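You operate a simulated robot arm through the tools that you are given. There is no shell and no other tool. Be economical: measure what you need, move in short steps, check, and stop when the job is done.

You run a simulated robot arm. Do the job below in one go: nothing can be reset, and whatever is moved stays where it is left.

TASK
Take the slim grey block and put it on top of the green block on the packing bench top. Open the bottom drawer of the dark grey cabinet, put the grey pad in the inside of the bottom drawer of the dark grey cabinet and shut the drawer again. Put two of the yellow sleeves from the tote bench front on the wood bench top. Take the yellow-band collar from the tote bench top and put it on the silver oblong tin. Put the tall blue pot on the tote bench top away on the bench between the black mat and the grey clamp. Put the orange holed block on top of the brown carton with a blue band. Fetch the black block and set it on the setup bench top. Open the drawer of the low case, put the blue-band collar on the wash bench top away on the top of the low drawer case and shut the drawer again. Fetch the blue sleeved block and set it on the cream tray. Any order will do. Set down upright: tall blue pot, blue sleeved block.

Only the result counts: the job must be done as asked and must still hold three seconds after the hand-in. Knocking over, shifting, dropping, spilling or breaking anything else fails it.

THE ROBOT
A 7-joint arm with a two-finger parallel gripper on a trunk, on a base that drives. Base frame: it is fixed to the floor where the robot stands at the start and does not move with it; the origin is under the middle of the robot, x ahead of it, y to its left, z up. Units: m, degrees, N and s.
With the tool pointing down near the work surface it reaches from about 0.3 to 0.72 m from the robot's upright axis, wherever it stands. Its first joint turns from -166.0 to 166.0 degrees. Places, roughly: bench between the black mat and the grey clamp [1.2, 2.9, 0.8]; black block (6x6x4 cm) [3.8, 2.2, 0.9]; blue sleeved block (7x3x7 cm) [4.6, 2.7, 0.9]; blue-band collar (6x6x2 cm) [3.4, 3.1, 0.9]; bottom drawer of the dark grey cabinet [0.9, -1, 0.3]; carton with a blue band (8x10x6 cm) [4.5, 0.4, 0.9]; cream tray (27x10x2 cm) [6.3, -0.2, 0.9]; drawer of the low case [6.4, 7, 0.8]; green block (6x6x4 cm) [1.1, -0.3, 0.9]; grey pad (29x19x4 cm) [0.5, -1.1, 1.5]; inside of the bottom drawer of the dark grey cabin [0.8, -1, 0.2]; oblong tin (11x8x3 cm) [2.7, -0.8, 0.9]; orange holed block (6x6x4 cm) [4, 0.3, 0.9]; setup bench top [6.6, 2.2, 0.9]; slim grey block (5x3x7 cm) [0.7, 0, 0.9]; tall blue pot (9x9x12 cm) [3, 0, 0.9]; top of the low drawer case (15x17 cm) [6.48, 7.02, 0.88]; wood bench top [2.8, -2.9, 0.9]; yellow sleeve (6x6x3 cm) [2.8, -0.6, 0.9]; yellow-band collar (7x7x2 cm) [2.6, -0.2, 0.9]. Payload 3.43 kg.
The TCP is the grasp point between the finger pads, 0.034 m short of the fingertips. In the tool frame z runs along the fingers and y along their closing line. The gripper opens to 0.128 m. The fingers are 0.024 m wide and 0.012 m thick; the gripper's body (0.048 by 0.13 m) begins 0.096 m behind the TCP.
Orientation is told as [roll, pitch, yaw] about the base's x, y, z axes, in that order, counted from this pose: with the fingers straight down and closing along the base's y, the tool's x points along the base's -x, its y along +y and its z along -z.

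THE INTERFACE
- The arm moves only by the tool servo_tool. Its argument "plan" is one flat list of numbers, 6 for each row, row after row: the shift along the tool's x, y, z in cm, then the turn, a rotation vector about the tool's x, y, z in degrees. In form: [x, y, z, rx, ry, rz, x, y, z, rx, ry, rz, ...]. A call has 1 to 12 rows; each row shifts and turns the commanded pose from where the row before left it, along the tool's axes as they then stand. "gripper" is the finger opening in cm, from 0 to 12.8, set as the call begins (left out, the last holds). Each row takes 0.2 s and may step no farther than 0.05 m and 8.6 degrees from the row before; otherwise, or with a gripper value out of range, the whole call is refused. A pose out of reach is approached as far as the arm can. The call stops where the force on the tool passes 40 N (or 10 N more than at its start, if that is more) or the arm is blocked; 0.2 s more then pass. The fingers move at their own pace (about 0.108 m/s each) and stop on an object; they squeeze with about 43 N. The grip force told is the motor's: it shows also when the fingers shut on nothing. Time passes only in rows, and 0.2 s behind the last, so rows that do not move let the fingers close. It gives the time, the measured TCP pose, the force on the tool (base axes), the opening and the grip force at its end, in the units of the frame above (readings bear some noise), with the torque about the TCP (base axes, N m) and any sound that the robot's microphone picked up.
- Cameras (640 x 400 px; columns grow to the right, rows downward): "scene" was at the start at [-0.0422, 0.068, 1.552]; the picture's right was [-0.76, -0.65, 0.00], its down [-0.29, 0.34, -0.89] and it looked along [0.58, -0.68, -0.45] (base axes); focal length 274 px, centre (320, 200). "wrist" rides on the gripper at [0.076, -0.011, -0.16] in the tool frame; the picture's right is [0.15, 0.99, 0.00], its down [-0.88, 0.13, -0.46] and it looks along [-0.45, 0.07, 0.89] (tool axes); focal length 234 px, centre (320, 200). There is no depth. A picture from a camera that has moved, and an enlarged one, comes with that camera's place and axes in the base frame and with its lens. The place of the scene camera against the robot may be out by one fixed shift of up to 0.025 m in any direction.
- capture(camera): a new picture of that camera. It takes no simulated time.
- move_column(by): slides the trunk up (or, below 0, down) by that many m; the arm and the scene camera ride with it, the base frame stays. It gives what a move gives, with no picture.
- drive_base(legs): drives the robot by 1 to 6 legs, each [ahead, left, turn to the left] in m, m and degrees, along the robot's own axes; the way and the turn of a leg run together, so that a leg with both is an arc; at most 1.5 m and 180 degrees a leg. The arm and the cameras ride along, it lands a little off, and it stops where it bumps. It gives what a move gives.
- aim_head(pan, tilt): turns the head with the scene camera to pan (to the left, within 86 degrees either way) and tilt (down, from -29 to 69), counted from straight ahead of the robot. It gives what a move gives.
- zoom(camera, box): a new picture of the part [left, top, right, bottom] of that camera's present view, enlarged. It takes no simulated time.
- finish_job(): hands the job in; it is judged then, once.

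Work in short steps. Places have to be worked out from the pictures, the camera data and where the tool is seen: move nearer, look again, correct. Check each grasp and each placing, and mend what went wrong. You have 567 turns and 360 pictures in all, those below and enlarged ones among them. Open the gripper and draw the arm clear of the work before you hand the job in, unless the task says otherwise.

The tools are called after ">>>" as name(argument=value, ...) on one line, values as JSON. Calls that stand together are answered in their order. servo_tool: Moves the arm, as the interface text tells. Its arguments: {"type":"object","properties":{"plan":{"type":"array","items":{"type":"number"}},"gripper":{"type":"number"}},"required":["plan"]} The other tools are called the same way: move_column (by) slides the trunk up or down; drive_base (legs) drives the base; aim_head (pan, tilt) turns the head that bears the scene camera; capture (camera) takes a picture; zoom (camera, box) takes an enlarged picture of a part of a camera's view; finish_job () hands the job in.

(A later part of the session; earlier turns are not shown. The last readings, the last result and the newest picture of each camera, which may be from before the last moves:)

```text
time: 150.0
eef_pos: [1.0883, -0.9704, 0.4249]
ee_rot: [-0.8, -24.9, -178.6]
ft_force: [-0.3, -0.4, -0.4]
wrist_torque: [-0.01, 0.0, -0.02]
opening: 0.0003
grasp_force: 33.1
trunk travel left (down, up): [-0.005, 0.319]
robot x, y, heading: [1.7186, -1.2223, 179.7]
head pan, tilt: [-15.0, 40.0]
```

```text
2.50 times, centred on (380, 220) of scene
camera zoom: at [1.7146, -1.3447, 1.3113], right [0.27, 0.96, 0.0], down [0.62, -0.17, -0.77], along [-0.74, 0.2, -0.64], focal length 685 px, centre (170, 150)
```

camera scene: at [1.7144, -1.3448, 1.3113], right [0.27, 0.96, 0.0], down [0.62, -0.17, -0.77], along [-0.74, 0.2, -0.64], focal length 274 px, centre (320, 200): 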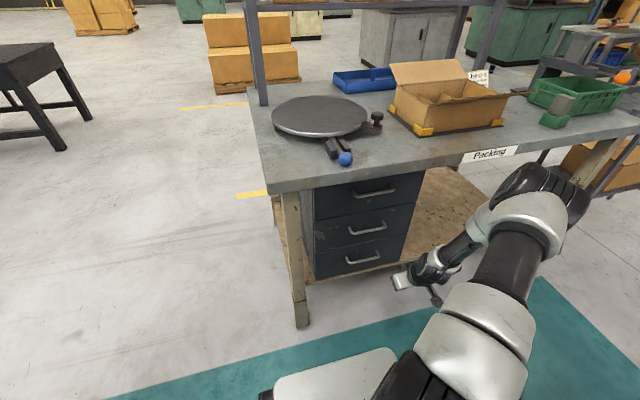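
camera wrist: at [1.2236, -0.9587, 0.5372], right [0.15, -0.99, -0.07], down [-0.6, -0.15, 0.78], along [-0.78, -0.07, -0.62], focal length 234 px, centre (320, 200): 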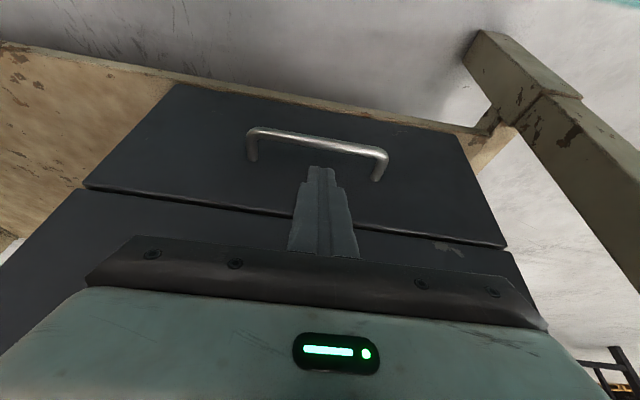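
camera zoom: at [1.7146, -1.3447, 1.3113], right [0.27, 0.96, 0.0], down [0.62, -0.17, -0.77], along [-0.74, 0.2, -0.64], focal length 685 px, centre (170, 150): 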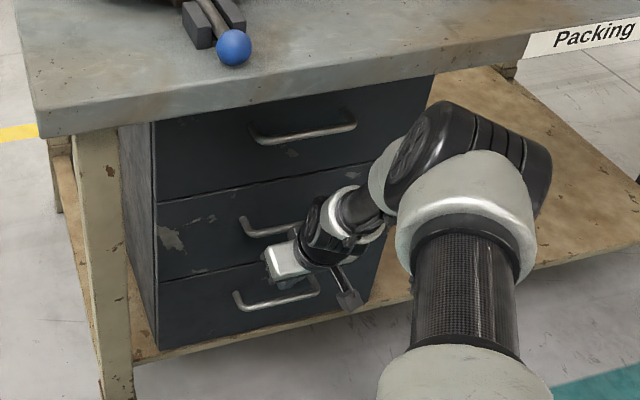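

Reached. A pinch across the bar is safer than a hook: back off, roll the gripper 90° about its axis, and tilt a bit more.

>>> servo_tool(plan=[0, 0, -4.5, 0, 0, 0, 2, 0, -4, 0, 0, 0, 2, 0, 0, 0, 0, -8, 0, 0, 0, 0, 0, -8, 0, 0, 0, 0, 0, -8, 0, 0, 0, 0, 0, -8, 0, 0, 0, 0, 0, -8, 0, 0, 0, 0, 0, -8, 0, 0, 0, 0, 0, -8, 0, 0, 0, 0, 0, -8, 0, 0, 0, 0, 0, -8, 0, 0, 0, 0, 0, -8], gripper=3.4)

>>> servo_tool(plan=[0, 0, 0, 0, 0, -8, 0, 0, 0, 0, 0, -2, 0, 0, 0, 6, 0, 0, 0, 0, 0, 6, 0, 0])

>>> capture(camera="wrist")

>>> zoom(camera="scene", box=[280, 140, 480, 300])

```text
time: 152.6
eef_pos: [1.1612, -0.97, 0.485]
ee_rot: [-24.7, -3.3, -97.7]
ft_force: [-0.2, 0.0, 0.3]
wrist_torque: [0.02, 0.0, 0.0]
opening: 0.0339
grasp_force: 0.1
trunk travel left (down, up): [-0.005, 0.319]
robot x, y, heading: [1.7174, -1.2247, 179.5]
head pan, tilt: [-15.0, 40.0]
```

```text
time: 153.6
eef_pos: [1.1614, -0.9667, 0.4853]
ee_rot: [-37.0, 0.8, -88.9]
ft_force: [-0.2, 0.1, -0.2]
wrist_torque: [0.02, 0.0, 0.0]
opening: 0.0339
grasp_force: 0.0
trunk travel left (down, up): [-0.005, 0.319]
robot x, y, heading: [1.7204, -1.2272, 179.6]
head pan, tilt: [-15.0, 40.0]
```

```text
295 pictures are left
camera wrist: at [1.2464, -0.8934, 0.6204], right [0.79, 0.17, -0.59], down [0.4, -0.88, 0.27], along [-0.47, -0.45, -0.76], focal length 234 px, centre (320, 200)
```

wrist: 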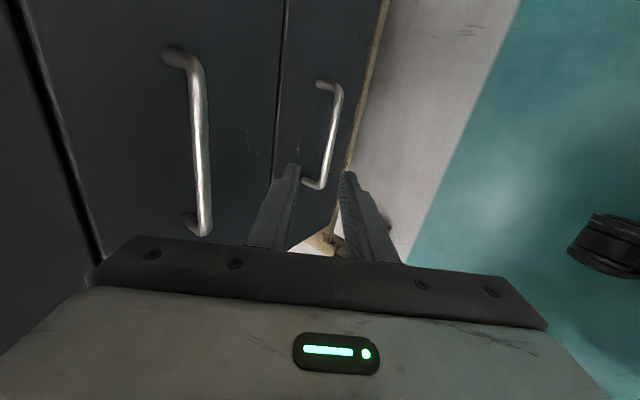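

```text
2.50 times, centred on (380, 220) of scene
camera zoom: at [1.7145, -1.3448, 1.3113], right [0.27, 0.96, 0.0], down [0.62, -0.17, -0.77], along [-0.74, 0.2, -0.64], focal length 685 px, centre (170, 150)
```

zoom: 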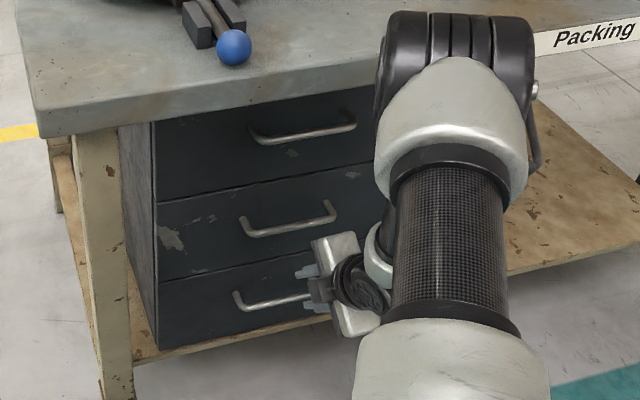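

Pinch geometry looks good; bar ~[1.067,-0.96,0.33]. Advance most of the way along the tool axis and check.

>>> servo_tool(plan=[0, 1.8, 2, 0, 0, 0, 0, 0, 4, 0, 0, 0, 0, 0, 4, 0, 0, 0, 0, 0, 2, 0, 0, 0])

>>> capture(camera="wrist")

>>> zoom(camera="scene", box=[330, 200, 430, 280])

```text
time: 154.6
eef_pos: [1.1005, -0.9689, 0.3782]
ee_rot: [-36.9, 0.8, -88.9]
ft_force: [0.3, 0.4, 0.6]
wrist_torque: [0.03, 0.02, -0.02]
opening: 0.0339
grasp_force: 0.0
trunk travel left (down, up): [-0.005, 0.319]
robot x, y, heading: [1.7186, -1.2239, 179.6]
head pan, tilt: [-15.0, 40.0]
```

```text
293 pictures are left
camera wrist: at [1.1861, -0.8943, 0.5127], right [0.79, 0.17, -0.59], down [0.4, -0.88, 0.27], along [-0.47, -0.45, -0.76], focal length 234 px, centre (320, 200)
```

wrist: 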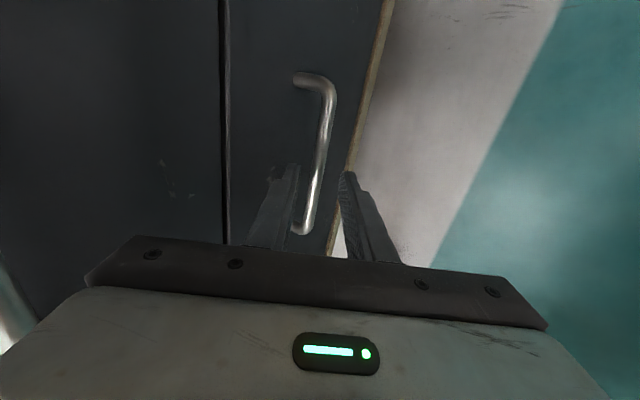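

```text
5.00 times, centred on (380, 240) of scene
camera zoom: at [1.7145, -1.3448, 1.3113], right [0.27, 0.96, 0.0], down [0.62, -0.17, -0.77], along [-0.74, 0.2, -0.64], focal length 1370 px, centre (20, 0)
```

zoom: 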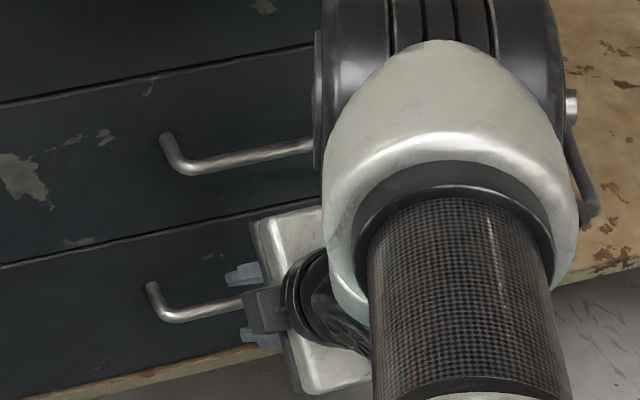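

The bar is centred between the tips. Advance the rest and close.

>>> servo_tool(plan=[0, 0, 2, 0, 0, 0, 0, 0, 1.8, 0, 0, 0])

>>> capture(camera="wrist")

```text
time: 155.2
eef_pos: [1.0799, -0.9681, 0.3507]
ee_rot: [-36.9, 0.8, -89.0]
ft_force: [17.6, -3.2, 17.6]
wrist_torque: [0.13, 0.48, -0.07]
opening: 0.0314
grasp_force: 0.1
trunk travel left (down, up): [-0.005, 0.319]
robot x, y, heading: [1.7194, -1.2235, 179.6]
head pan, tilt: [-15.0, 40.0]
```

```text
291 pictures are left
camera wrist: at [1.1644, -0.8939, 0.4848], right [0.79, 0.17, -0.59], down [0.39, -0.88, 0.27], along [-0.47, -0.45, -0.76], focal length 234 px, centre (320, 200)
```

wrist: 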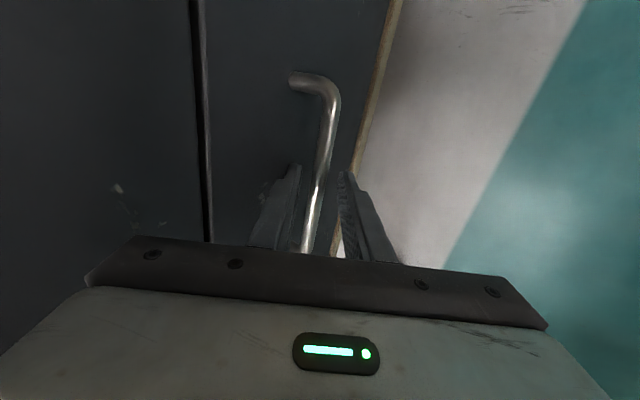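

Tip touches the drawer front; the bar is between the pads. Close on it.

>>> servo_tool(plan=[0, 0, -0.4, 0, 0, 0, 0, 0, 0, 0, 0, 0, 0, 0, 0, 0, 0, 0], gripper=0)

>>> capture(camera="wrist")

```text
time: 156.0
eef_pos: [1.0817, -0.9704, 0.3515]
ee_rot: [-36.9, 0.7, -88.9]
ft_force: [-2.5, -4.5, -7.7]
wrist_torque: [-0.42, 0.0, -1.11]
opening: 0.0116
grasp_force: 44.9
trunk travel left (down, up): [-0.005, 0.319]
robot x, y, heading: [1.7211, -1.2245, 179.4]
head pan, tilt: [-15.0, 40.0]
```

```text
290 pictures are left
camera wrist: at [1.1655, -0.8948, 0.4855], right [0.79, 0.17, -0.59], down [0.39, -0.88, 0.28], along [-0.47, -0.45, -0.76], focal length 234 px, centre (320, 200)
```

wrist: 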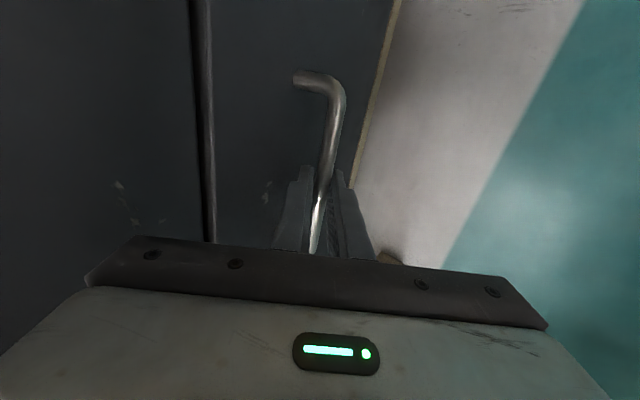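

Gripped. Pull the drawer straight out along +x.

>>> servo_tool(plan=[0, 1.6, -1.2, 0, 0, 0, 0, 2.4, -1.8, 0, 0, 0, 0, 3.2, -2.4, 0, 0, 0, 0, 3.2, -2.4, 0, 0, 0])

>>> capture(camera="scene")

```text
time: 157.0
eef_pos: [1.2125, -0.97, 0.3511]
ee_rot: [-36.9, 0.6, -88.6]
ft_force: [0.2, -21.6, -5.7]
wrist_torque: [-0.52, -0.11, -1.07]
opening: 0.0119
grasp_force: 45.2
trunk travel left (down, up): [-0.005, 0.319]
robot x, y, heading: [1.7187, -1.2259, 179.5]
head pan, tilt: [-15.0, 40.0]
```

```text
289 pictures are left
camera scene: at [1.7141, -1.3449, 1.3114], right [0.26, 0.96, 0.0], down [0.62, -0.17, -0.77], along [-0.74, 0.2, -0.64], focal length 274 px, centre (320, 200)
```

scene: 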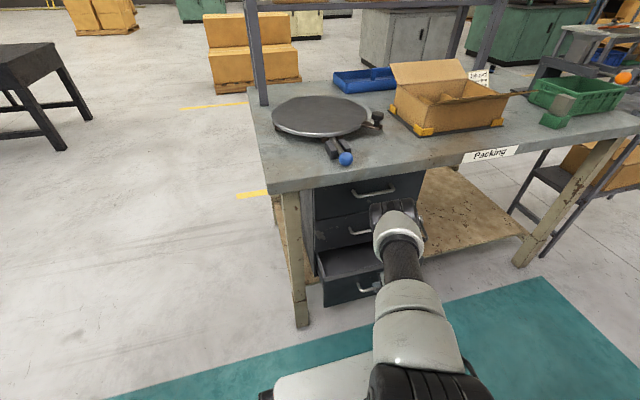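

The drawer opens. Continue pulling, correcting slight sideways drift.

>>> servo_tool(plan=[-0.3, 0, 0, 0, 0, 0, -0.1, 3.2, -2.4, 0, 0, 0, -0.1, 3.2, -2.4, 0, 0, 0, -0.1, 3.2, -2.4, 0, 0, 0, -0.1, 3.2, -2.4, 0, 0, 0])

>>> capture(camera="scene")

```text
time: 157.9
eef_pos: [1.2952, -0.9685, 0.3524]
ee_rot: [-37.1, 0.8, -89.2]
ft_force: [-18.9, 7.6, -32.3]
wrist_torque: [-1.15, -1.22, -0.34]
opening: 0.0117
grasp_force: 44.4
trunk travel left (down, up): [-0.005, 0.319]
robot x, y, heading: [1.7191, -1.224, 179.4]
head pan, tilt: [-15.0, 40.0]
stopped in row 4: the force on the tool passed its limit at 118 N (the readings are from after the stop); the commanded pose is now the measured one
```

```text
288 pictures are left
camera scene: at [1.7127, -1.3436, 1.3112], right [0.27, 0.96, 0.0], down [0.62, -0.17, -0.76], along [-0.74, 0.2, -0.64], focal length 274 px, centre (320, 200)
```

scene: 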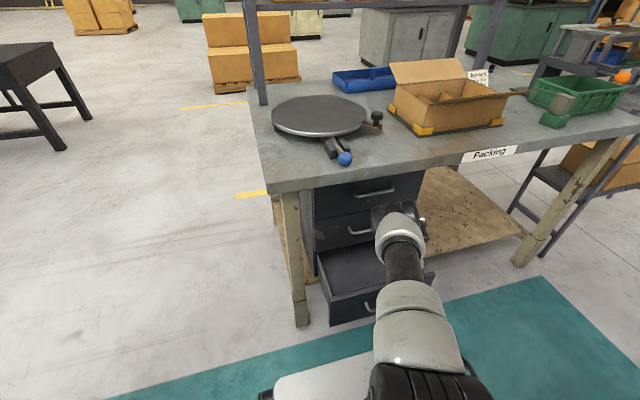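

Drawer reached its stop (~0.22 m open). Relax, open the fingers and withdraw.

>>> servo_tool(plan=[0, -0.4, 0.3, 0, 0, 0])

>>> servo_tool(plan=[0, 0, 0, 0, 0, 0, 0, 0, -0.5, 0, 0, 0], gripper=3.4)

>>> servo_tool(plan=[0, 0, -2, 0, 0, 0, 0, 0, -2, 0, 0, 0, 0, 0, -4, 0, 0, 0, 0, -1, -4, -6, 0, 0, 0, -1, -4, -6, 0, 0, 0, -1, -4, -6, 0, 0, 0, -1, -4, -6, 0, 0, 0, 0, -4, -6, 0, 0, 0, 0, -4, -7, 0, 0])

>>> capture(camera="scene")

```text
time: 158.3
eef_pos: [1.2961, -0.9685, 0.3518]
ee_rot: [-36.6, 0.9, -89.4]
ft_force: [1.2, 5.5, -29.6]
wrist_torque: [-0.76, -0.09, -0.66]
opening: 0.0118
grasp_force: 44.7
trunk travel left (down, up): [-0.005, 0.319]
robot x, y, heading: [1.7206, -1.2245, 179.5]
head pan, tilt: [-15.0, 40.0]
```

```text
time: 158.9
eef_pos: [1.2945, -0.9686, 0.3588]
ee_rot: [-37.3, 1.0, -89.0]
ft_force: [0.0, 0.5, -0.3]
wrist_torque: [0.02, -0.01, -0.05]
opening: 0.0342
grasp_force: 0.0
trunk travel left (down, up): [-0.005, 0.319]
robot x, y, heading: [1.7167, -1.2218, 179.6]
head pan, tilt: [-15.0, 40.0]
```

```text
time: 159.3
eef_pos: [1.2939, -0.9715, 0.3771]
ee_rot: [-38.5, 0.9, -88.9]
ft_force: [-2.0, -0.3, 0.2]
wrist_torque: [-0.05, -0.09, 0.01]
opening: 0.0339
grasp_force: 0.1
trunk travel left (down, up): [-0.005, 0.319]
robot x, y, heading: [1.7168, -1.2247, 179.4]
head pan, tilt: [-15.0, 40.0]
stopped in row 2: the force on the tool passed its limit at 55 N (the readings are from after the stop); the commanded pose is now the measured one
```

```text
287 pictures are left
camera scene: at [1.7144, -1.3447, 1.3115], right [0.27, 0.96, 0.0], down [0.62, -0.17, -0.77], along [-0.74, 0.2, -0.64], focal length 274 px, centre (320, 200)
```

scene: 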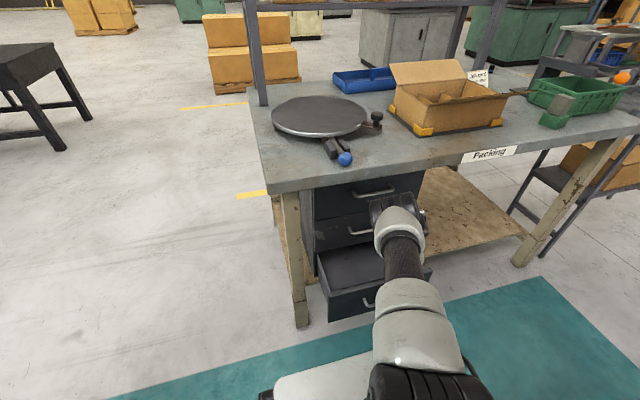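

Probably the gripper body met the robot's own base. Rise straight up instead.

>>> servo_tool(plan=[0, -1.2, -1.6, 0, 0, 0, 0, -1.2, -1.6, 0, 0, 0, 0, -1.8, -2.4, 0, 0, 0])

>>> capture(camera="wrist")

```text
time: 160.1
eef_pos: [1.2975, -0.9744, 0.4453]
ee_rot: [-38.5, 1.0, -88.8]
ft_force: [-0.3, 0.0, 1.2]
wrist_torque: [0.0, 0.02, -0.02]
opening: 0.0342
grasp_force: 0.1
trunk travel left (down, up): [-0.005, 0.319]
robot x, y, heading: [1.7203, -1.2204, 179.5]
head pan, tilt: [-15.0, 40.0]
```

```text
286 pictures are left
camera wrist: at [1.3854, -0.9003, 0.5782], right [0.77, 0.17, -0.61], down [0.4, -0.88, 0.26], along [-0.49, -0.45, -0.75], focal length 234 px, centre (320, 200)
```

wrist: 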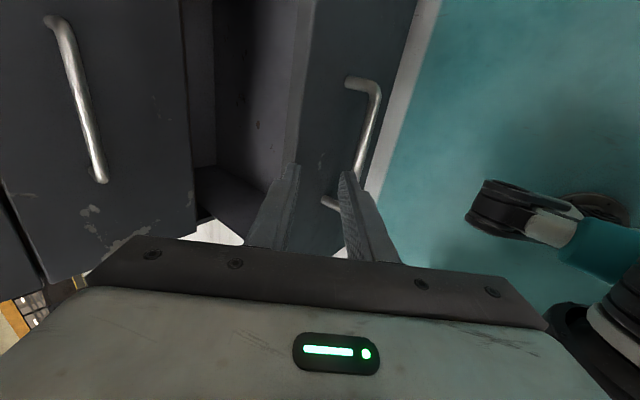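

Free of the handle; the drawer is open. Raise and untilt the arm.

>>> servo_tool(plan=[0, -2.8, -3.5, 0, 0, 0, 0, -2.8, -3.5, 0, 0, 0, 0, -2.8, -3.5, 0, 0, 0, 0, -2.8, -3.5, 0, 0, 0, 0, 0, -4, -7, 0, 0, 0, 0, -4, -7, 0, 0, 0, 0, -4, -8, 0, 0, 0, 0, -4, -8, 0, 0, 0, 0, -4, -8, 0, 0])

>>> servo_tool(plan=[0, 0, 0, 0, 0, 8, 0, 0, 0, 0, 0, 8, 0, 0, 0, 0, 0, 8, 0, 0, 0, 0, 0, 8, 0, 0, 0, 0, 0, 8, 0, 0, 0, 0, 0, 8, 0, 0, 0, 0, 0, 8, 0, 0, 0, 0, 0, 8, 0, 0, 0, 0, 0, 8, 0, 0, 0, 0, 0, 8, 0, 0, 0, 0, 0, 8, 0, 0, 0, 0, 0, 3])

>>> capture(camera="scene")

```text
time: 162.1
eef_pos: [1.3762, -0.9751, 0.8043]
ee_rot: [-0.5, 1.0, -88.8]
ft_force: [-0.1, 0.4, -0.7]
wrist_torque: [-0.03, 0.04, -0.01]
opening: 0.0341
grasp_force: 0.0
trunk travel left (down, up): [-0.005, 0.319]
robot x, y, heading: [1.7181, -1.222, 179.7]
head pan, tilt: [-15.0, 40.0]
```

```text
time: 164.7
eef_pos: [1.3746, -0.9753, 0.8052]
ee_rot: [-0.8, -0.5, -179.9]
ft_force: [-0.1, 0.0, -0.1]
wrist_torque: [-0.02, -0.01, 0.0]
opening: 0.0343
grasp_force: 0.0
trunk travel left (down, up): [-0.005, 0.319]
robot x, y, heading: [1.7183, -1.2257, 179.8]
head pan, tilt: [-15.0, 40.0]
```

```text
285 pictures are left
camera scene: at [1.7145, -1.3447, 1.3113], right [0.27, 0.96, 0.0], down [0.62, -0.17, -0.77], along [-0.74, 0.2, -0.64], focal length 274 px, centre (320, 200)
```

scene: 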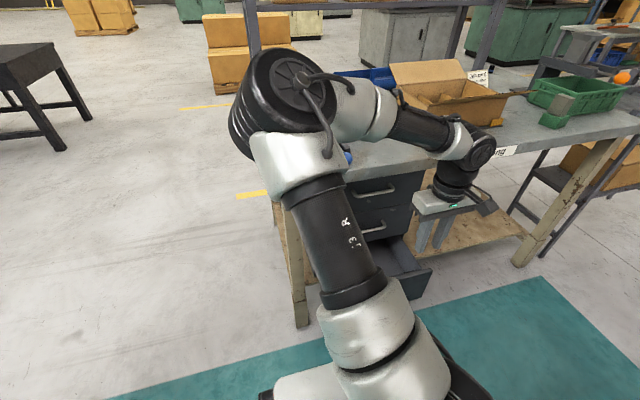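

Raise the trunk and swing the hand to the right so the elbow comes off the head.

>>> move_column(by=0.25)

>>> servo_tool(plan=[2, -3, 0, 0, 0, 0, 2, -3, 0, 0, 0, 0, 2, -3, 0, 0, 0, 0, 1, -3, 0, 0, 0, 0, 0, -2, 0, 0, 0, 0])

>>> aim_head(pan=-5, tilt=15)

>>> capture(camera="scene")

```text
time: 167.3
eef_pos: [1.3757, -0.9755, 1.0538]
ee_rot: [-0.9, -0.5, -179.8]
ft_force: [0.7, -0.1, -0.3]
wrist_torque: [0.01, 0.04, 0.0]
opening: 0.0341
grasp_force: 0.2
trunk travel left (down, up): [-0.255, 0.069]
robot x, y, heading: [1.7201, -1.2249, 179.4]
head pan, tilt: [-15.0, 40.0]
```

```text
time: 168.5
eef_pos: [1.4437, -0.8339, 1.0555]
ee_rot: [-0.9, -0.6, -179.7]
ft_force: [-0.6, -0.6, 0.2]
wrist_torque: [0.0, 0.02, 0.0]
opening: 0.0341
grasp_force: 0.2
trunk travel left (down, up): [-0.255, 0.069]
robot x, y, heading: [1.717, -1.2255, 179.3]
head pan, tilt: [-15.0, 40.0]
```

```text
time: 169.4
eef_pos: [1.4448, -0.8345, 1.0563]
ee_rot: [-0.9, -0.5, -179.8]
ft_force: [0.0, -0.9, 0.1]
wrist_torque: [-0.02, 0.03, 0.0]
opening: 0.034
grasp_force: 0.1
trunk travel left (down, up): [-0.255, 0.069]
robot x, y, heading: [1.7166, -1.2249, 179.7]
head pan, tilt: [-5.0, 15.0]
```

```text
284 pictures are left
camera scene: at [1.7035, -1.3584, 1.6008], right [0.09, 1.0, 0.0], down [0.26, -0.02, -0.97], along [-0.96, 0.09, -0.26], focal length 274 px, centre (320, 200)
```

scene: 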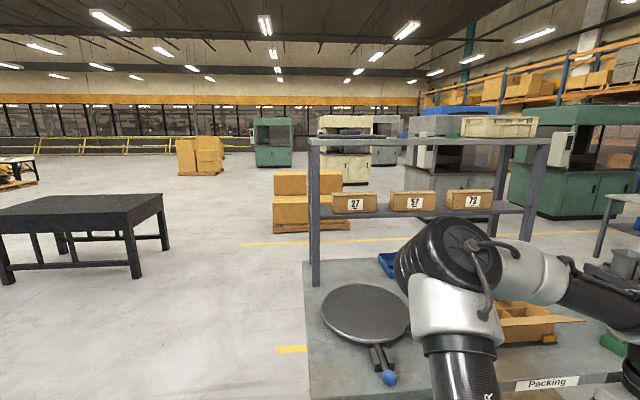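

>>> zoom(camera="scene", box=[300, 100, 560, 220])

```text
2.46 times, centred on (430, 160) of scene
camera zoom: at [1.7035, -1.3584, 1.6008], right [0.09, 1.0, 0.0], down [0.26, -0.02, -0.97], along [-0.96, 0.09, -0.26], focal length 674 px, centre (49, 298)
```

zoom: 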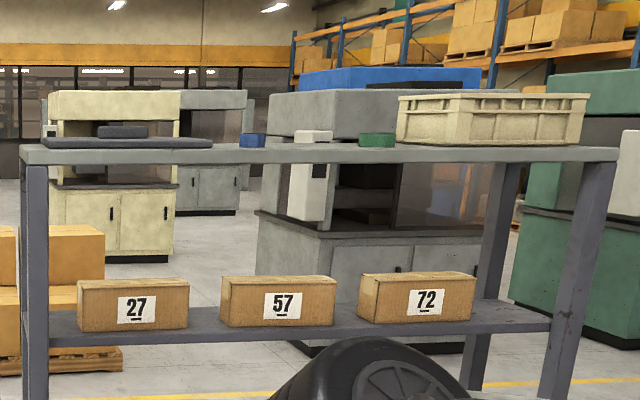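

The pad lies at the shelf's left end, with a grip block on top. Drive round the bench end to the −x side.

>>> drive_base(legs=[[0, 0.78, 0], [1.0, 0, 0], [0.95, 0, 0], [0, 0, 90], [0, 0, 90]])

>>> aim_head(pan=45, tilt=15)

>>> capture(camera="scene")

```text
time: 194.9
eef_pos: [0.0361, -2.3712, 1.0568]
ee_rot: [-0.8, -0.4, 0.6]
ft_force: [-0.4, 0.2, 0.3]
wrist_torque: [0.0, -0.01, 0.0]
opening: 0.0341
grasp_force: 0.0
trunk travel left (down, up): [-0.255, 0.069]
robot x, y, heading: [-0.2397, -1.9807, -0.3]
head pan, tilt: [-5.0, 15.0]
```

```text
time: 196.1
eef_pos: [0.0353, -2.3716, 1.0582]
ee_rot: [-0.9, -0.5, 0.5]
ft_force: [-0.2, 0.0, 0.3]
wrist_torque: [0.01, 0.01, 0.01]
opening: 0.0339
grasp_force: 0.2
trunk travel left (down, up): [-0.255, 0.069]
robot x, y, heading: [-0.2444, -1.9823, -0.2]
head pan, tilt: [45.0, 15.0]
```

```text
282 pictures are left
camera scene: at [-0.2764, -1.7789, 1.6009], right [0.7, -0.71, 0.0], down [-0.18, -0.18, -0.97], along [0.69, 0.68, -0.26], focal length 274 px, centre (320, 200)
```

scene: 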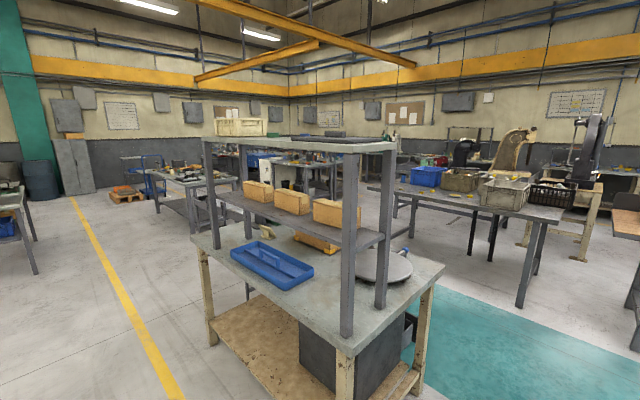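

Move left to face the shelf's end and raise the trunk fully.

>>> drive_base(legs=[[0, 0.85, 0]])

>>> move_column(by=0.069)

>>> aim_head(pan=-15, tilt=10)

>>> capture(camera="scene")

>>> zoom(camera="scene", box=[200, 140, 440, 290])

```text
time: 204.6
eef_pos: [0.0365, -1.5219, 1.0575]
ee_rot: [-0.9, -0.5, 1.2]
ft_force: [0.3, 0.0, -0.4]
wrist_torque: [-0.01, 0.01, 0.01]
opening: 0.034
grasp_force: 0.0
trunk travel left (down, up): [-0.255, 0.069]
robot x, y, heading: [-0.2455, -1.1354, 0.4]
head pan, tilt: [45.0, 15.0]
```

```text
time: 205.7
eef_pos: [0.0375, -1.521, 1.1252]
ee_rot: [-0.9, -0.4, 1.3]
ft_force: [0.9, 0.5, -0.5]
wrist_torque: [0.01, 0.02, 0.0]
opening: 0.0338
grasp_force: 0.1
trunk travel left (down, up): [-0.324, 0.0]
robot x, y, heading: [-0.245, -1.1369, 0.3]
head pan, tilt: [45.0, 15.0]
```

```text
time: 207.0
eef_pos: [0.0373, -1.5208, 1.1256]
ee_rot: [-0.9, -0.6, 1.2]
ft_force: [-0.4, 0.3, 0.3]
wrist_torque: [0.01, 0.02, -0.02]
opening: 0.0339
grasp_force: 0.1
trunk travel left (down, up): [-0.324, 0.0]
robot x, y, heading: [-0.2442, -1.1367, 0.5]
head pan, tilt: [-15.0, 10.0]
```

```text
281 pictures are left
camera scene: at [-0.2567, -1.0221, 1.678], right [-0.25, -0.97, 0.0], down [-0.17, 0.04, -0.98], along [0.95, -0.25, -0.17], focal length 274 px, centre (320, 200)
```

scene: 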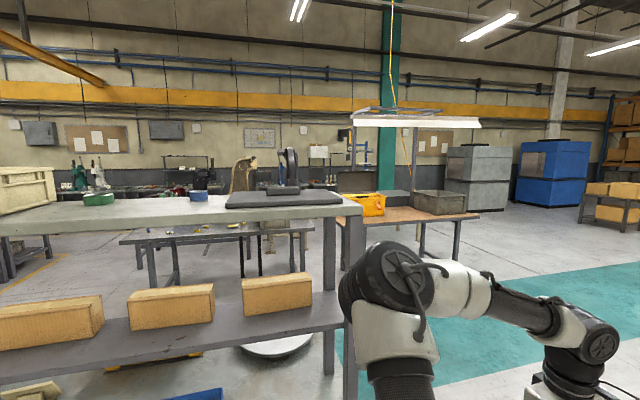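

```text
2.67 times, centred on (320, 215) of scene
camera zoom: at [-0.2567, -1.0221, 1.678], right [-0.25, -0.97, 0.0], down [-0.17, 0.04, -0.98], along [0.95, -0.25, -0.17], focal length 731 px, centre (320, 160)
```

zoom: 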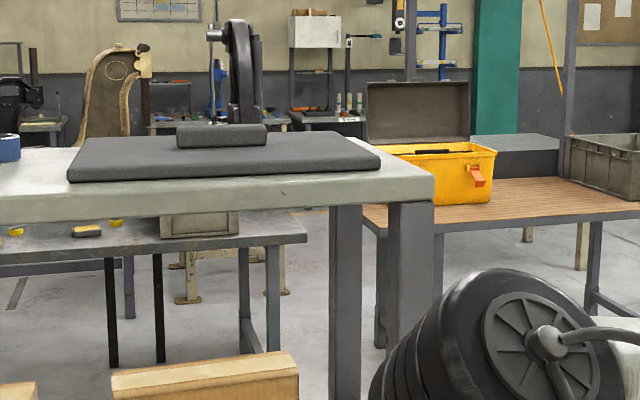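

The pad's grip bar runs along y (~9 cm), near [0.54,-1.11,1.54]. Raise the hand above shelf height first.

>>> servo_tool(plan=[0, 0, -4.5, 0, 0, 0, 0, 0, -4.5, 0, 0, 0, 0, 0, -4.5, 0, 0, 0, 0, 0, -4.5, 0, 0, 0, 0, 0, -4.5, 0, 0, 0, 0, 0, -4.5, 0, 0, 0, 0, 0, -4.5, 0, 0, 0, 0, 0, -4.5, 0, 0, 0, 0, 0, -4.5, 0, 0, 0, 0, 0, -4.5, 0, 0, 0, 0, 0, -4.5, 0, 0, 0])

>>> capture(camera="scene")

```text
time: 209.4
eef_pos: [0.0355, -1.5173, 1.5089]
ee_rot: [-1.0, -0.5, 1.2]
ft_force: [0.6, 0.0, -0.5]
wrist_torque: [0.0, 0.04, 0.0]
opening: 0.0341
grasp_force: 0.1
out of reach, approached as far as the arm can: row 9, 10, 11
trunk travel left (down, up): [-0.324, 0.0]
robot x, y, heading: [-0.2439, -1.1369, 0.5]
head pan, tilt: [-15.0, 10.0]
```

```text
279 pictures are left
camera scene: at [-0.2557, -1.0222, 1.678], right [-0.25, -0.97, 0.0], down [-0.17, 0.04, -0.98], along [0.95, -0.25, -0.17], focal length 274 px, centre (320, 200)
```

scene: 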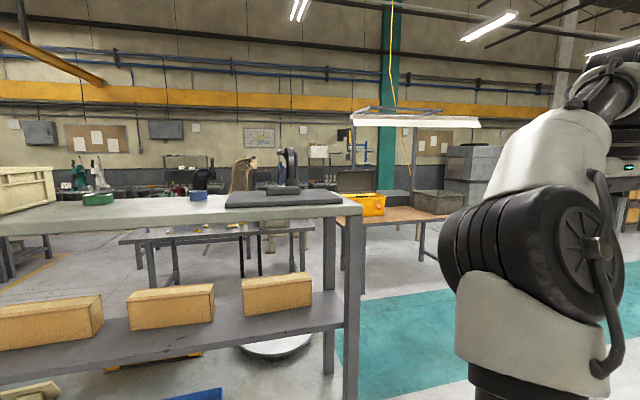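

Vertical reach tops out at 1.51; tilt the tool forward 40° to gain height.

>>> servo_tool(plan=[0, 0, 0, 0, -8, 0, 0, 0, 0, 0, -8, 0, 0, 0, 0, 0, -8, 0, 0, 0, 0, 0, -8, 0, 0, 0, 0, 0, -8, 0], gripper=12.5)

>>> servo_tool(plan=[-3, 0, -3.5, 0, 0, 0, -3, 0, -3.5, 0, 0, 0, -3, 0, -3.5, 0, 0, 0])

>>> capture(camera="scene")

```text
time: 210.6
eef_pos: [0.0352, -1.5156, 1.5091]
ee_rot: [-1.2, -40.6, 2.0]
ft_force: [0.1, 0.1, 0.5]
wrist_torque: [0.0, -0.04, 0.01]
opening: 0.1252
grasp_force: 0.1
trunk travel left (down, up): [-0.324, 0.0]
robot x, y, heading: [-0.248, -1.1323, 0.3]
head pan, tilt: [-15.0, 10.0]
```

```text
time: 211.4
eef_pos: [0.0325, -1.5159, 1.6483]
ee_rot: [-1.0, -40.6, 1.8]
ft_force: [-0.8, 0.0, 0.0]
wrist_torque: [0.02, -0.06, 0.01]
opening: 0.1251
grasp_force: 0.0
trunk travel left (down, up): [-0.324, 0.0]
robot x, y, heading: [-0.2425, -1.1337, 0.4]
head pan, tilt: [-15.0, 10.0]
```

```text
278 pictures are left
camera scene: at [-0.2585, -1.0228, 1.678], right [-0.25, -0.97, 0.0], down [-0.17, 0.04, -0.98], along [0.95, -0.25, -0.17], focal length 274 px, centre (320, 200)
```

scene: 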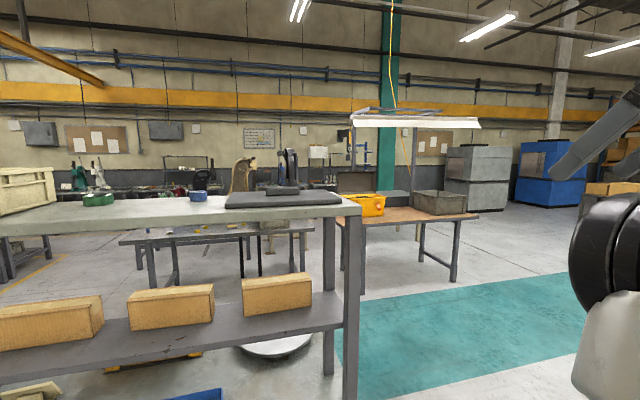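

Height OK. Swing the hand toward the pad's y at this height, still short of the shelf.

>>> servo_tool(plan=[-1.1, 4.45, 0.94, 0, 0, 0, -1.1, 4.45, 0.94, 0, 0, 0, -1.1, 4.45, 0.94, 0, 0, 0, -1.1, 4.45, 0.94, 0, 0, 0, -1.1, 4.45, 0.94, 0, 0, 0, -1.1, 4.45, 0.94, 0, 0, 0, -1.1, 4.45, 0.94, 0, 0, 0, -1.1, 4.45, 0.94, 0, 0, 0, -1.1, 4.45, 0.94, 0, 0, 0])

>>> capture(camera="scene")

>>> capture(camera="wrist")

```text
time: 213.0
eef_pos: [0.1718, -1.2497, 1.5888]
ee_rot: [5.6, -33.5, -2.3]
ft_force: [-0.6, -0.3, -0.5]
wrist_torque: [0.02, -0.03, 0.02]
opening: 0.1252
grasp_force: 0.0
trunk travel left (down, up): [-0.324, 0.0]
robot x, y, heading: [-0.2455, -1.1355, 0.6]
head pan, tilt: [-15.0, 10.0]
stopped in row 7: the arm was blocked; the commanded pose is now the measured one
```

```text
277 pictures are left
camera scene: at [-0.2569, -1.0219, 1.6786], right [-0.24, -0.97, 0.0], down [-0.16, 0.04, -0.99], along [0.96, -0.24, -0.17], focal length 274 px, centre (320, 200)
```

scene: 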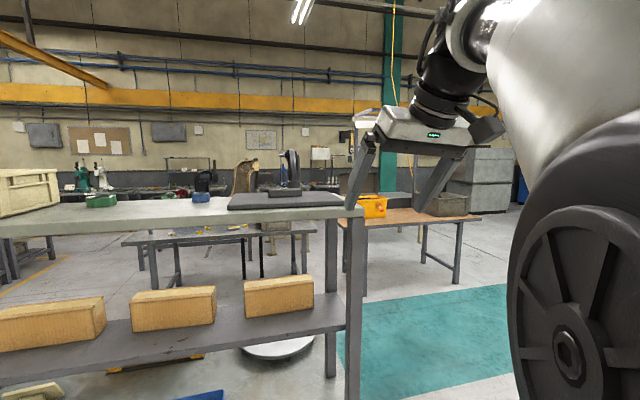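

```text
276 pictures are left
camera wrist: at [0.0201, -1.2706, 1.6782], right [-0.14, 0.99, 0.0], down [0.48, 0.07, 0.88], along [0.87, 0.12, -0.48], focal length 234 px, centre (320, 200)
```

wrist: 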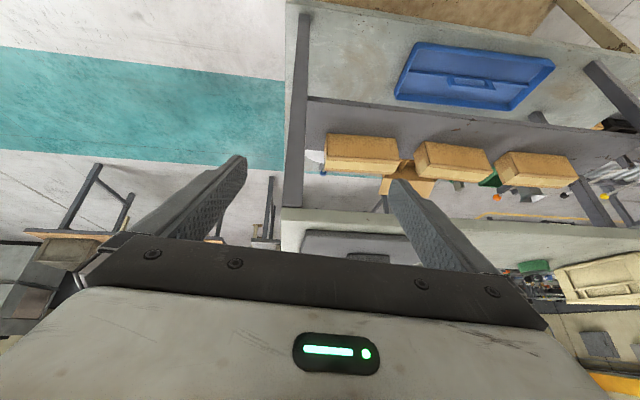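

The elbow is cramped near the head. Back the hand off to the right, restore orientation, and use the base to line up instead.

>>> servo_tool(plan=[0, -3, -1, 0, 0, 0, 0, -3, -1, 2.8, -3.5, 0, 0, -2, -1, 2.8, -3.5, -2])

>>> capture(camera="scene")

```text
time: 213.8
eef_pos: [0.1568, -1.3312, 1.6082]
ee_rot: [-1.6, -40.7, -0.1]
ft_force: [0.0, 0.4, 0.6]
wrist_torque: [0.01, -0.03, 0.0]
opening: 0.1255
grasp_force: 0.0
trunk travel left (down, up): [-0.324, 0.0]
robot x, y, heading: [-0.2422, -1.1368, 0.7]
head pan, tilt: [-15.0, 10.0]
```

```text
275 pictures are left
camera scene: at [-0.257, -1.0221, 1.678], right [-0.25, -0.97, 0.0], down [-0.17, 0.04, -0.98], along [0.95, -0.25, -0.17], focal length 274 px, centre (320, 200)
```

scene: 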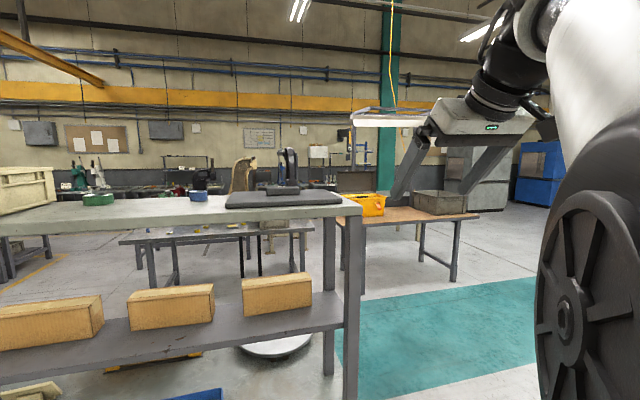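

Drive the base left 0.22 and ahead 0.12, then look with the wrist camera.

>>> drive_base(legs=[[0, 0.22, -0.7], [0.12, 0, 0]])

>>> capture(camera="wrist")

>>> capture(camera="scene")

```text
time: 217.3
eef_pos: [0.2743, -1.12, 1.6073]
ee_rot: [-1.3, -40.5, -0.9]
ft_force: [0.9, 0.1, 0.8]
wrist_torque: [0.02, -0.01, -0.02]
opening: 0.125
grasp_force: 0.1
trunk travel left (down, up): [-0.324, 0.0]
robot x, y, heading: [-0.1225, -0.9216, -0.1]
head pan, tilt: [-15.0, 10.0]
```

```text
274 pictures are left
camera wrist: at [0.1123, -1.1266, 1.6787], right [-0.08, 0.99, -0.11], down [0.38, 0.14, 0.92], along [0.92, 0.03, -0.38], focal length 234 px, centre (320, 200)
```

wrist: 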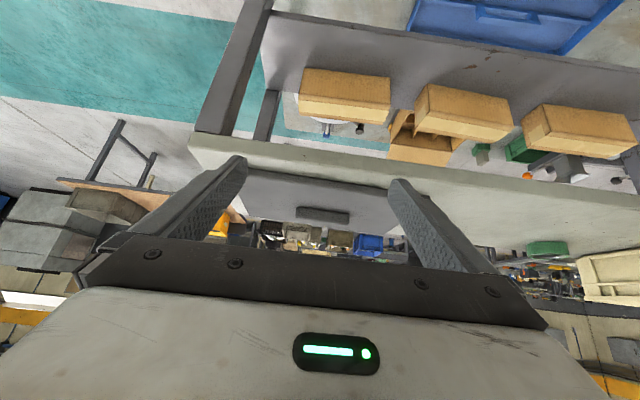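

```text
273 pictures are left
camera scene: at [-0.1344, -0.8061, 1.678], right [-0.26, -0.96, 0.0], down [-0.17, 0.05, -0.98], along [0.95, -0.26, -0.17], focal length 274 px, centre (320, 200)
```

scene: 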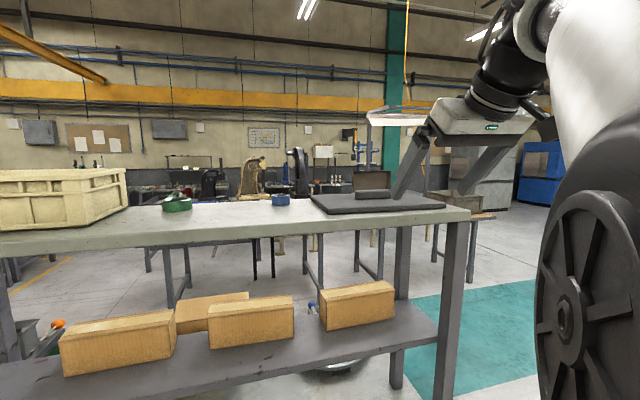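

>>> zoom(camera="wrist", box=[220, 130, 440, 250])

>>> zoom(camera="scene", box=[280, 150, 500, 270])

```text
2.91 times, centred on (330, 190) of wrist
camera zoom: at [0.1123, -1.1266, 1.6787], right [-0.08, 0.99, -0.11], down [0.38, 0.14, 0.92], along [0.92, 0.03, -0.38], focal length 681 px, centre (291, 229)
```

zoom: 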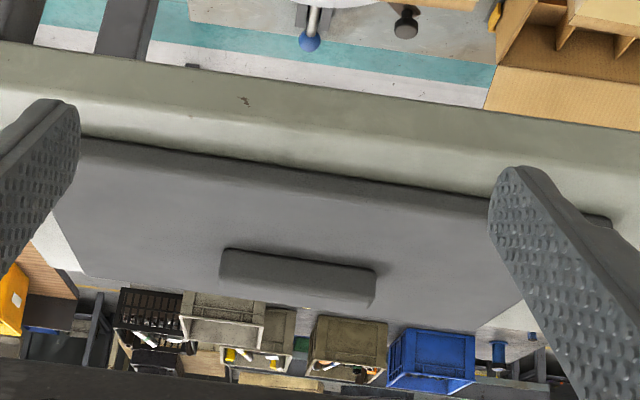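

```text
2.91 times, centred on (390, 210) of scene
camera zoom: at [-0.1344, -0.8061, 1.678], right [-0.26, -0.96, 0.0], down [-0.17, 0.05, -0.98], along [0.95, -0.26, -0.17], focal length 797 px, centre (116, 171)
```

zoom: 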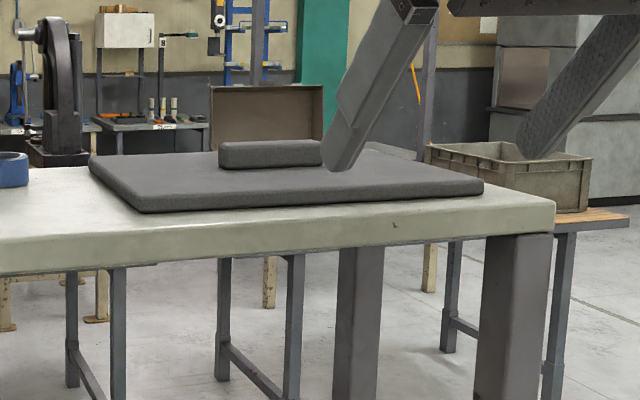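

Triangulated grip bar at ~[0.49,-1.107,1.551]. Move forward at constant height with the fingers straddling it.

>>> servo_tool(plan=[-2.65, 0.33, 2.28, 0, 0, 0, -2.65, 0.33, 2.28, 0, 0, 0, -2.65, 0.33, 2.28, 0, 0, 0, -2.65, 0.33, 2.28, 0, 0, 0])

>>> zoom(camera="wrist", box=[200, 100, 440, 250])

>>> zoom(camera="scene", box=[280, 150, 500, 270])

```text
time: 218.3
eef_pos: [0.4129, -1.1135, 1.6084]
ee_rot: [-1.3, -40.5, -0.9]
ft_force: [-0.3, 0.0, -0.2]
wrist_torque: [-0.01, -0.02, 0.0]
opening: 0.1252
grasp_force: 0.0
trunk travel left (down, up): [-0.324, 0.0]
robot x, y, heading: [-0.1249, -0.9198, -0.1]
head pan, tilt: [-15.0, 10.0]
```

```text
2.67 times, centred on (320, 175) of wrist
camera zoom: at [0.2522, -1.1189, 1.6803], right [-0.08, 0.99, -0.11], down [0.38, 0.14, 0.92], along [0.92, 0.03, -0.38], focal length 624 px, centre (320, 267)
```

zoom: 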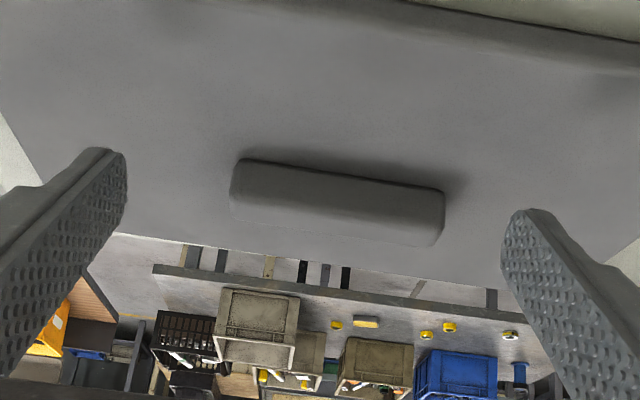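

```text
2.91 times, centred on (390, 210) of scene
camera zoom: at [-0.1343, -0.8061, 1.6779], right [-0.26, -0.96, 0.0], down [-0.17, 0.05, -0.98], along [0.95, -0.26, -0.17], focal length 797 px, centre (116, 171)
```

zoom: 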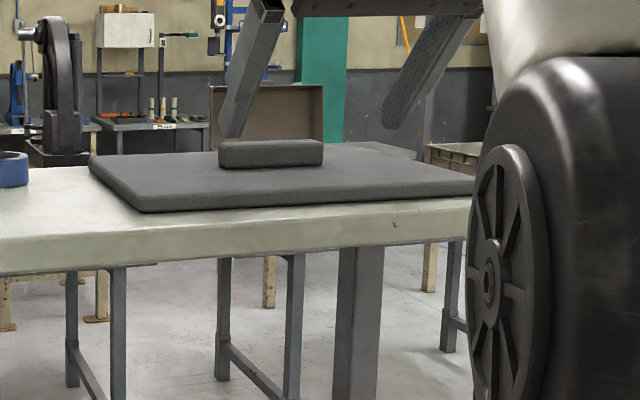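

Consistent: bar at [0.488,-1.108,1.551]. Lower the tips around it.

>>> servo_tool(plan=[-0.9, 0.2, 2.1, 0, 0, 0, -0.9, 0.2, 2.1, 0, 0, 0, -0.8, 0.2, 2.1, 0, 0, 0])

>>> zoom(camera="wrist", box=[200, 100, 440, 250])

>>> zoom(camera="scene", box=[280, 150, 500, 270])

```text
time: 219.1
eef_pos: [0.4735, -1.1105, 1.5803]
ee_rot: [-1.5, -41.0, -1.0]
ft_force: [-3.7, 0.1, 9.6]
wrist_torque: [0.62, -0.07, 0.22]
opening: 0.1247
grasp_force: 0.0
trunk travel left (down, up): [-0.324, 0.0]
robot x, y, heading: [-0.1223, -0.9222, -0.4]
head pan, tilt: [-15.0, 10.0]
```

```text
2.67 times, centred on (320, 175) of wrist
camera zoom: at [0.3108, -1.1164, 1.6496], right [-0.08, 0.99, -0.12], down [0.37, 0.14, 0.92], along [0.93, 0.03, -0.38], focal length 624 px, centre (320, 267)
```

zoom: 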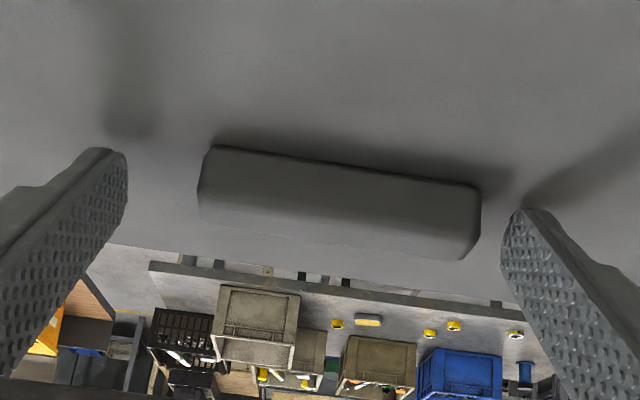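

```text
2.91 times, centred on (390, 210) of scene
camera zoom: at [-0.1372, -0.8058, 1.6783], right [-0.26, -0.96, 0.0], down [-0.17, 0.05, -0.99], along [0.95, -0.26, -0.17], focal length 797 px, centre (116, 171)
```

zoom: 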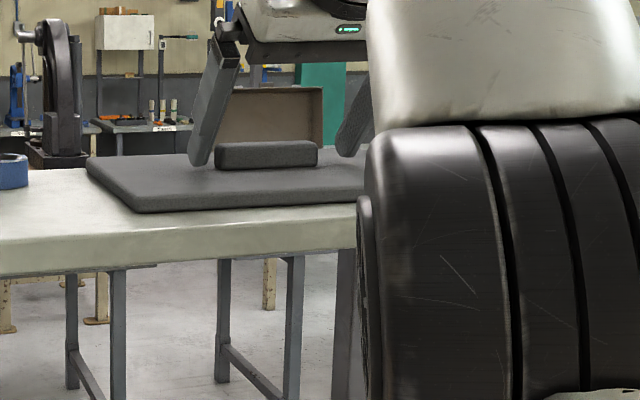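

Light contact with the pad. Lift 3 mm, level, centre, then close.

>>> servo_tool(plan=[0.2, 0.6, -0.4, -1.4, 0, 1, 0, 0, 0, 0, 0, 0])

>>> servo_tool(plan=[0, 0, 0, 0, 0, 0, 0, 0, 0, 0, 0, 0, 0, 0, 0, 0, 0, 0], gripper=0)

>>> zoom(camera="wrist", box=[200, 100, 440, 250])

```text
time: 219.7
eef_pos: [0.4704, -1.105, 1.579]
ee_rot: [0.7, -40.7, -2.2]
ft_force: [5.0, -4.8, 10.8]
wrist_torque: [-0.87, -0.27, 0.31]
opening: 0.1275
grasp_force: 2.7
trunk travel left (down, up): [-0.324, 0.0]
robot x, y, heading: [-0.1247, -0.9203, -0.3]
head pan, tilt: [-15.0, 10.0]
```

```text
time: 220.5
eef_pos: [0.4697, -1.1023, 1.5787]
ee_rot: [0.9, -40.6, -2.1]
ft_force: [-0.8, 3.4, 7.9]
wrist_torque: [-0.79, -0.02, 0.18]
opening: 0.089
grasp_force: 43.3
trunk travel left (down, up): [-0.324, 0.0]
robot x, y, heading: [-0.1237, -0.9211, -0.2]
head pan, tilt: [-15.0, 10.0]
```

```text
2.67 times, centred on (320, 175) of wrist
camera zoom: at [0.308, -1.1111, 1.6497], right [-0.08, 0.99, -0.08], down [0.37, 0.11, 0.92], along [0.92, 0.05, -0.38], focal length 624 px, centre (320, 267)
```

zoom: 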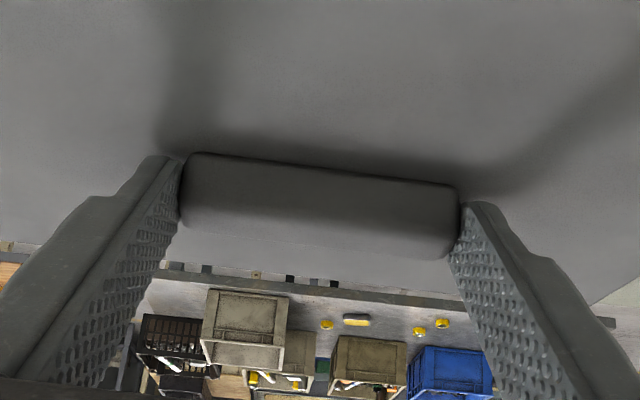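

Gripped (8.9 cm). Lift gently.

>>> servo_tool(plan=[-1, 0, -1.2, 0, 0, 0, -1.3, 0, -1.5, 0, 0, 0, -1.3, 0, -1.5, 0, 0, 0])

>>> capture(camera="scene")

>>> capture(camera="wrist")

```text
time: 221.3
eef_pos: [0.4682, -1.1031, 1.6236]
ee_rot: [0.8, -40.4, -2.2]
ft_force: [-0.9, 0.3, 0.5]
wrist_torque: [-0.05, 0.0, -0.02]
opening: 0.0888
grasp_force: 42.5
out of reach, approached as far as the arm can: row 3
trunk travel left (down, up): [-0.324, 0.0]
robot x, y, heading: [-0.1238, -0.9175, -0.5]
head pan, tilt: [-15.0, 10.0]
```

```text
265 pictures are left
camera scene: at [-0.1361, -0.8052, 1.6779], right [-0.26, -0.96, 0.0], down [-0.17, 0.05, -0.98], along [0.95, -0.26, -0.17], focal length 274 px, centre (320, 200)
```

scene: 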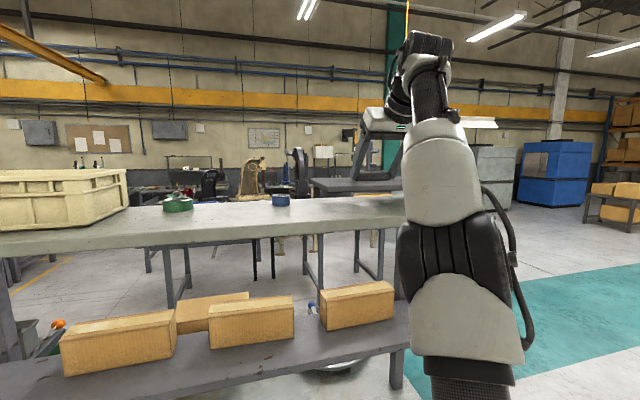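

```text
264 pictures are left
camera wrist: at [0.307, -1.1125, 1.6949], right [-0.08, 0.99, -0.08], down [0.38, 0.11, 0.92], along [0.92, 0.04, -0.38], focal length 234 px, centre (320, 200)
```

wrist: 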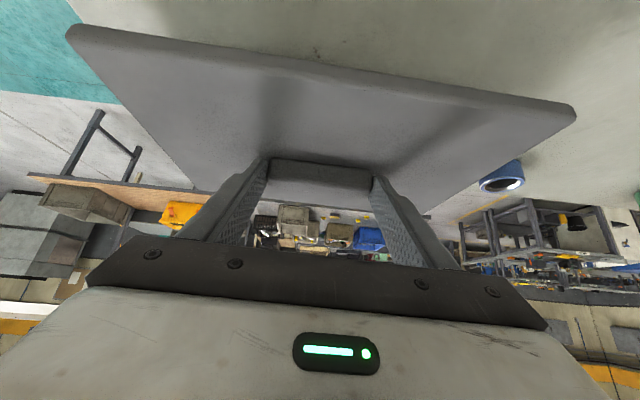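

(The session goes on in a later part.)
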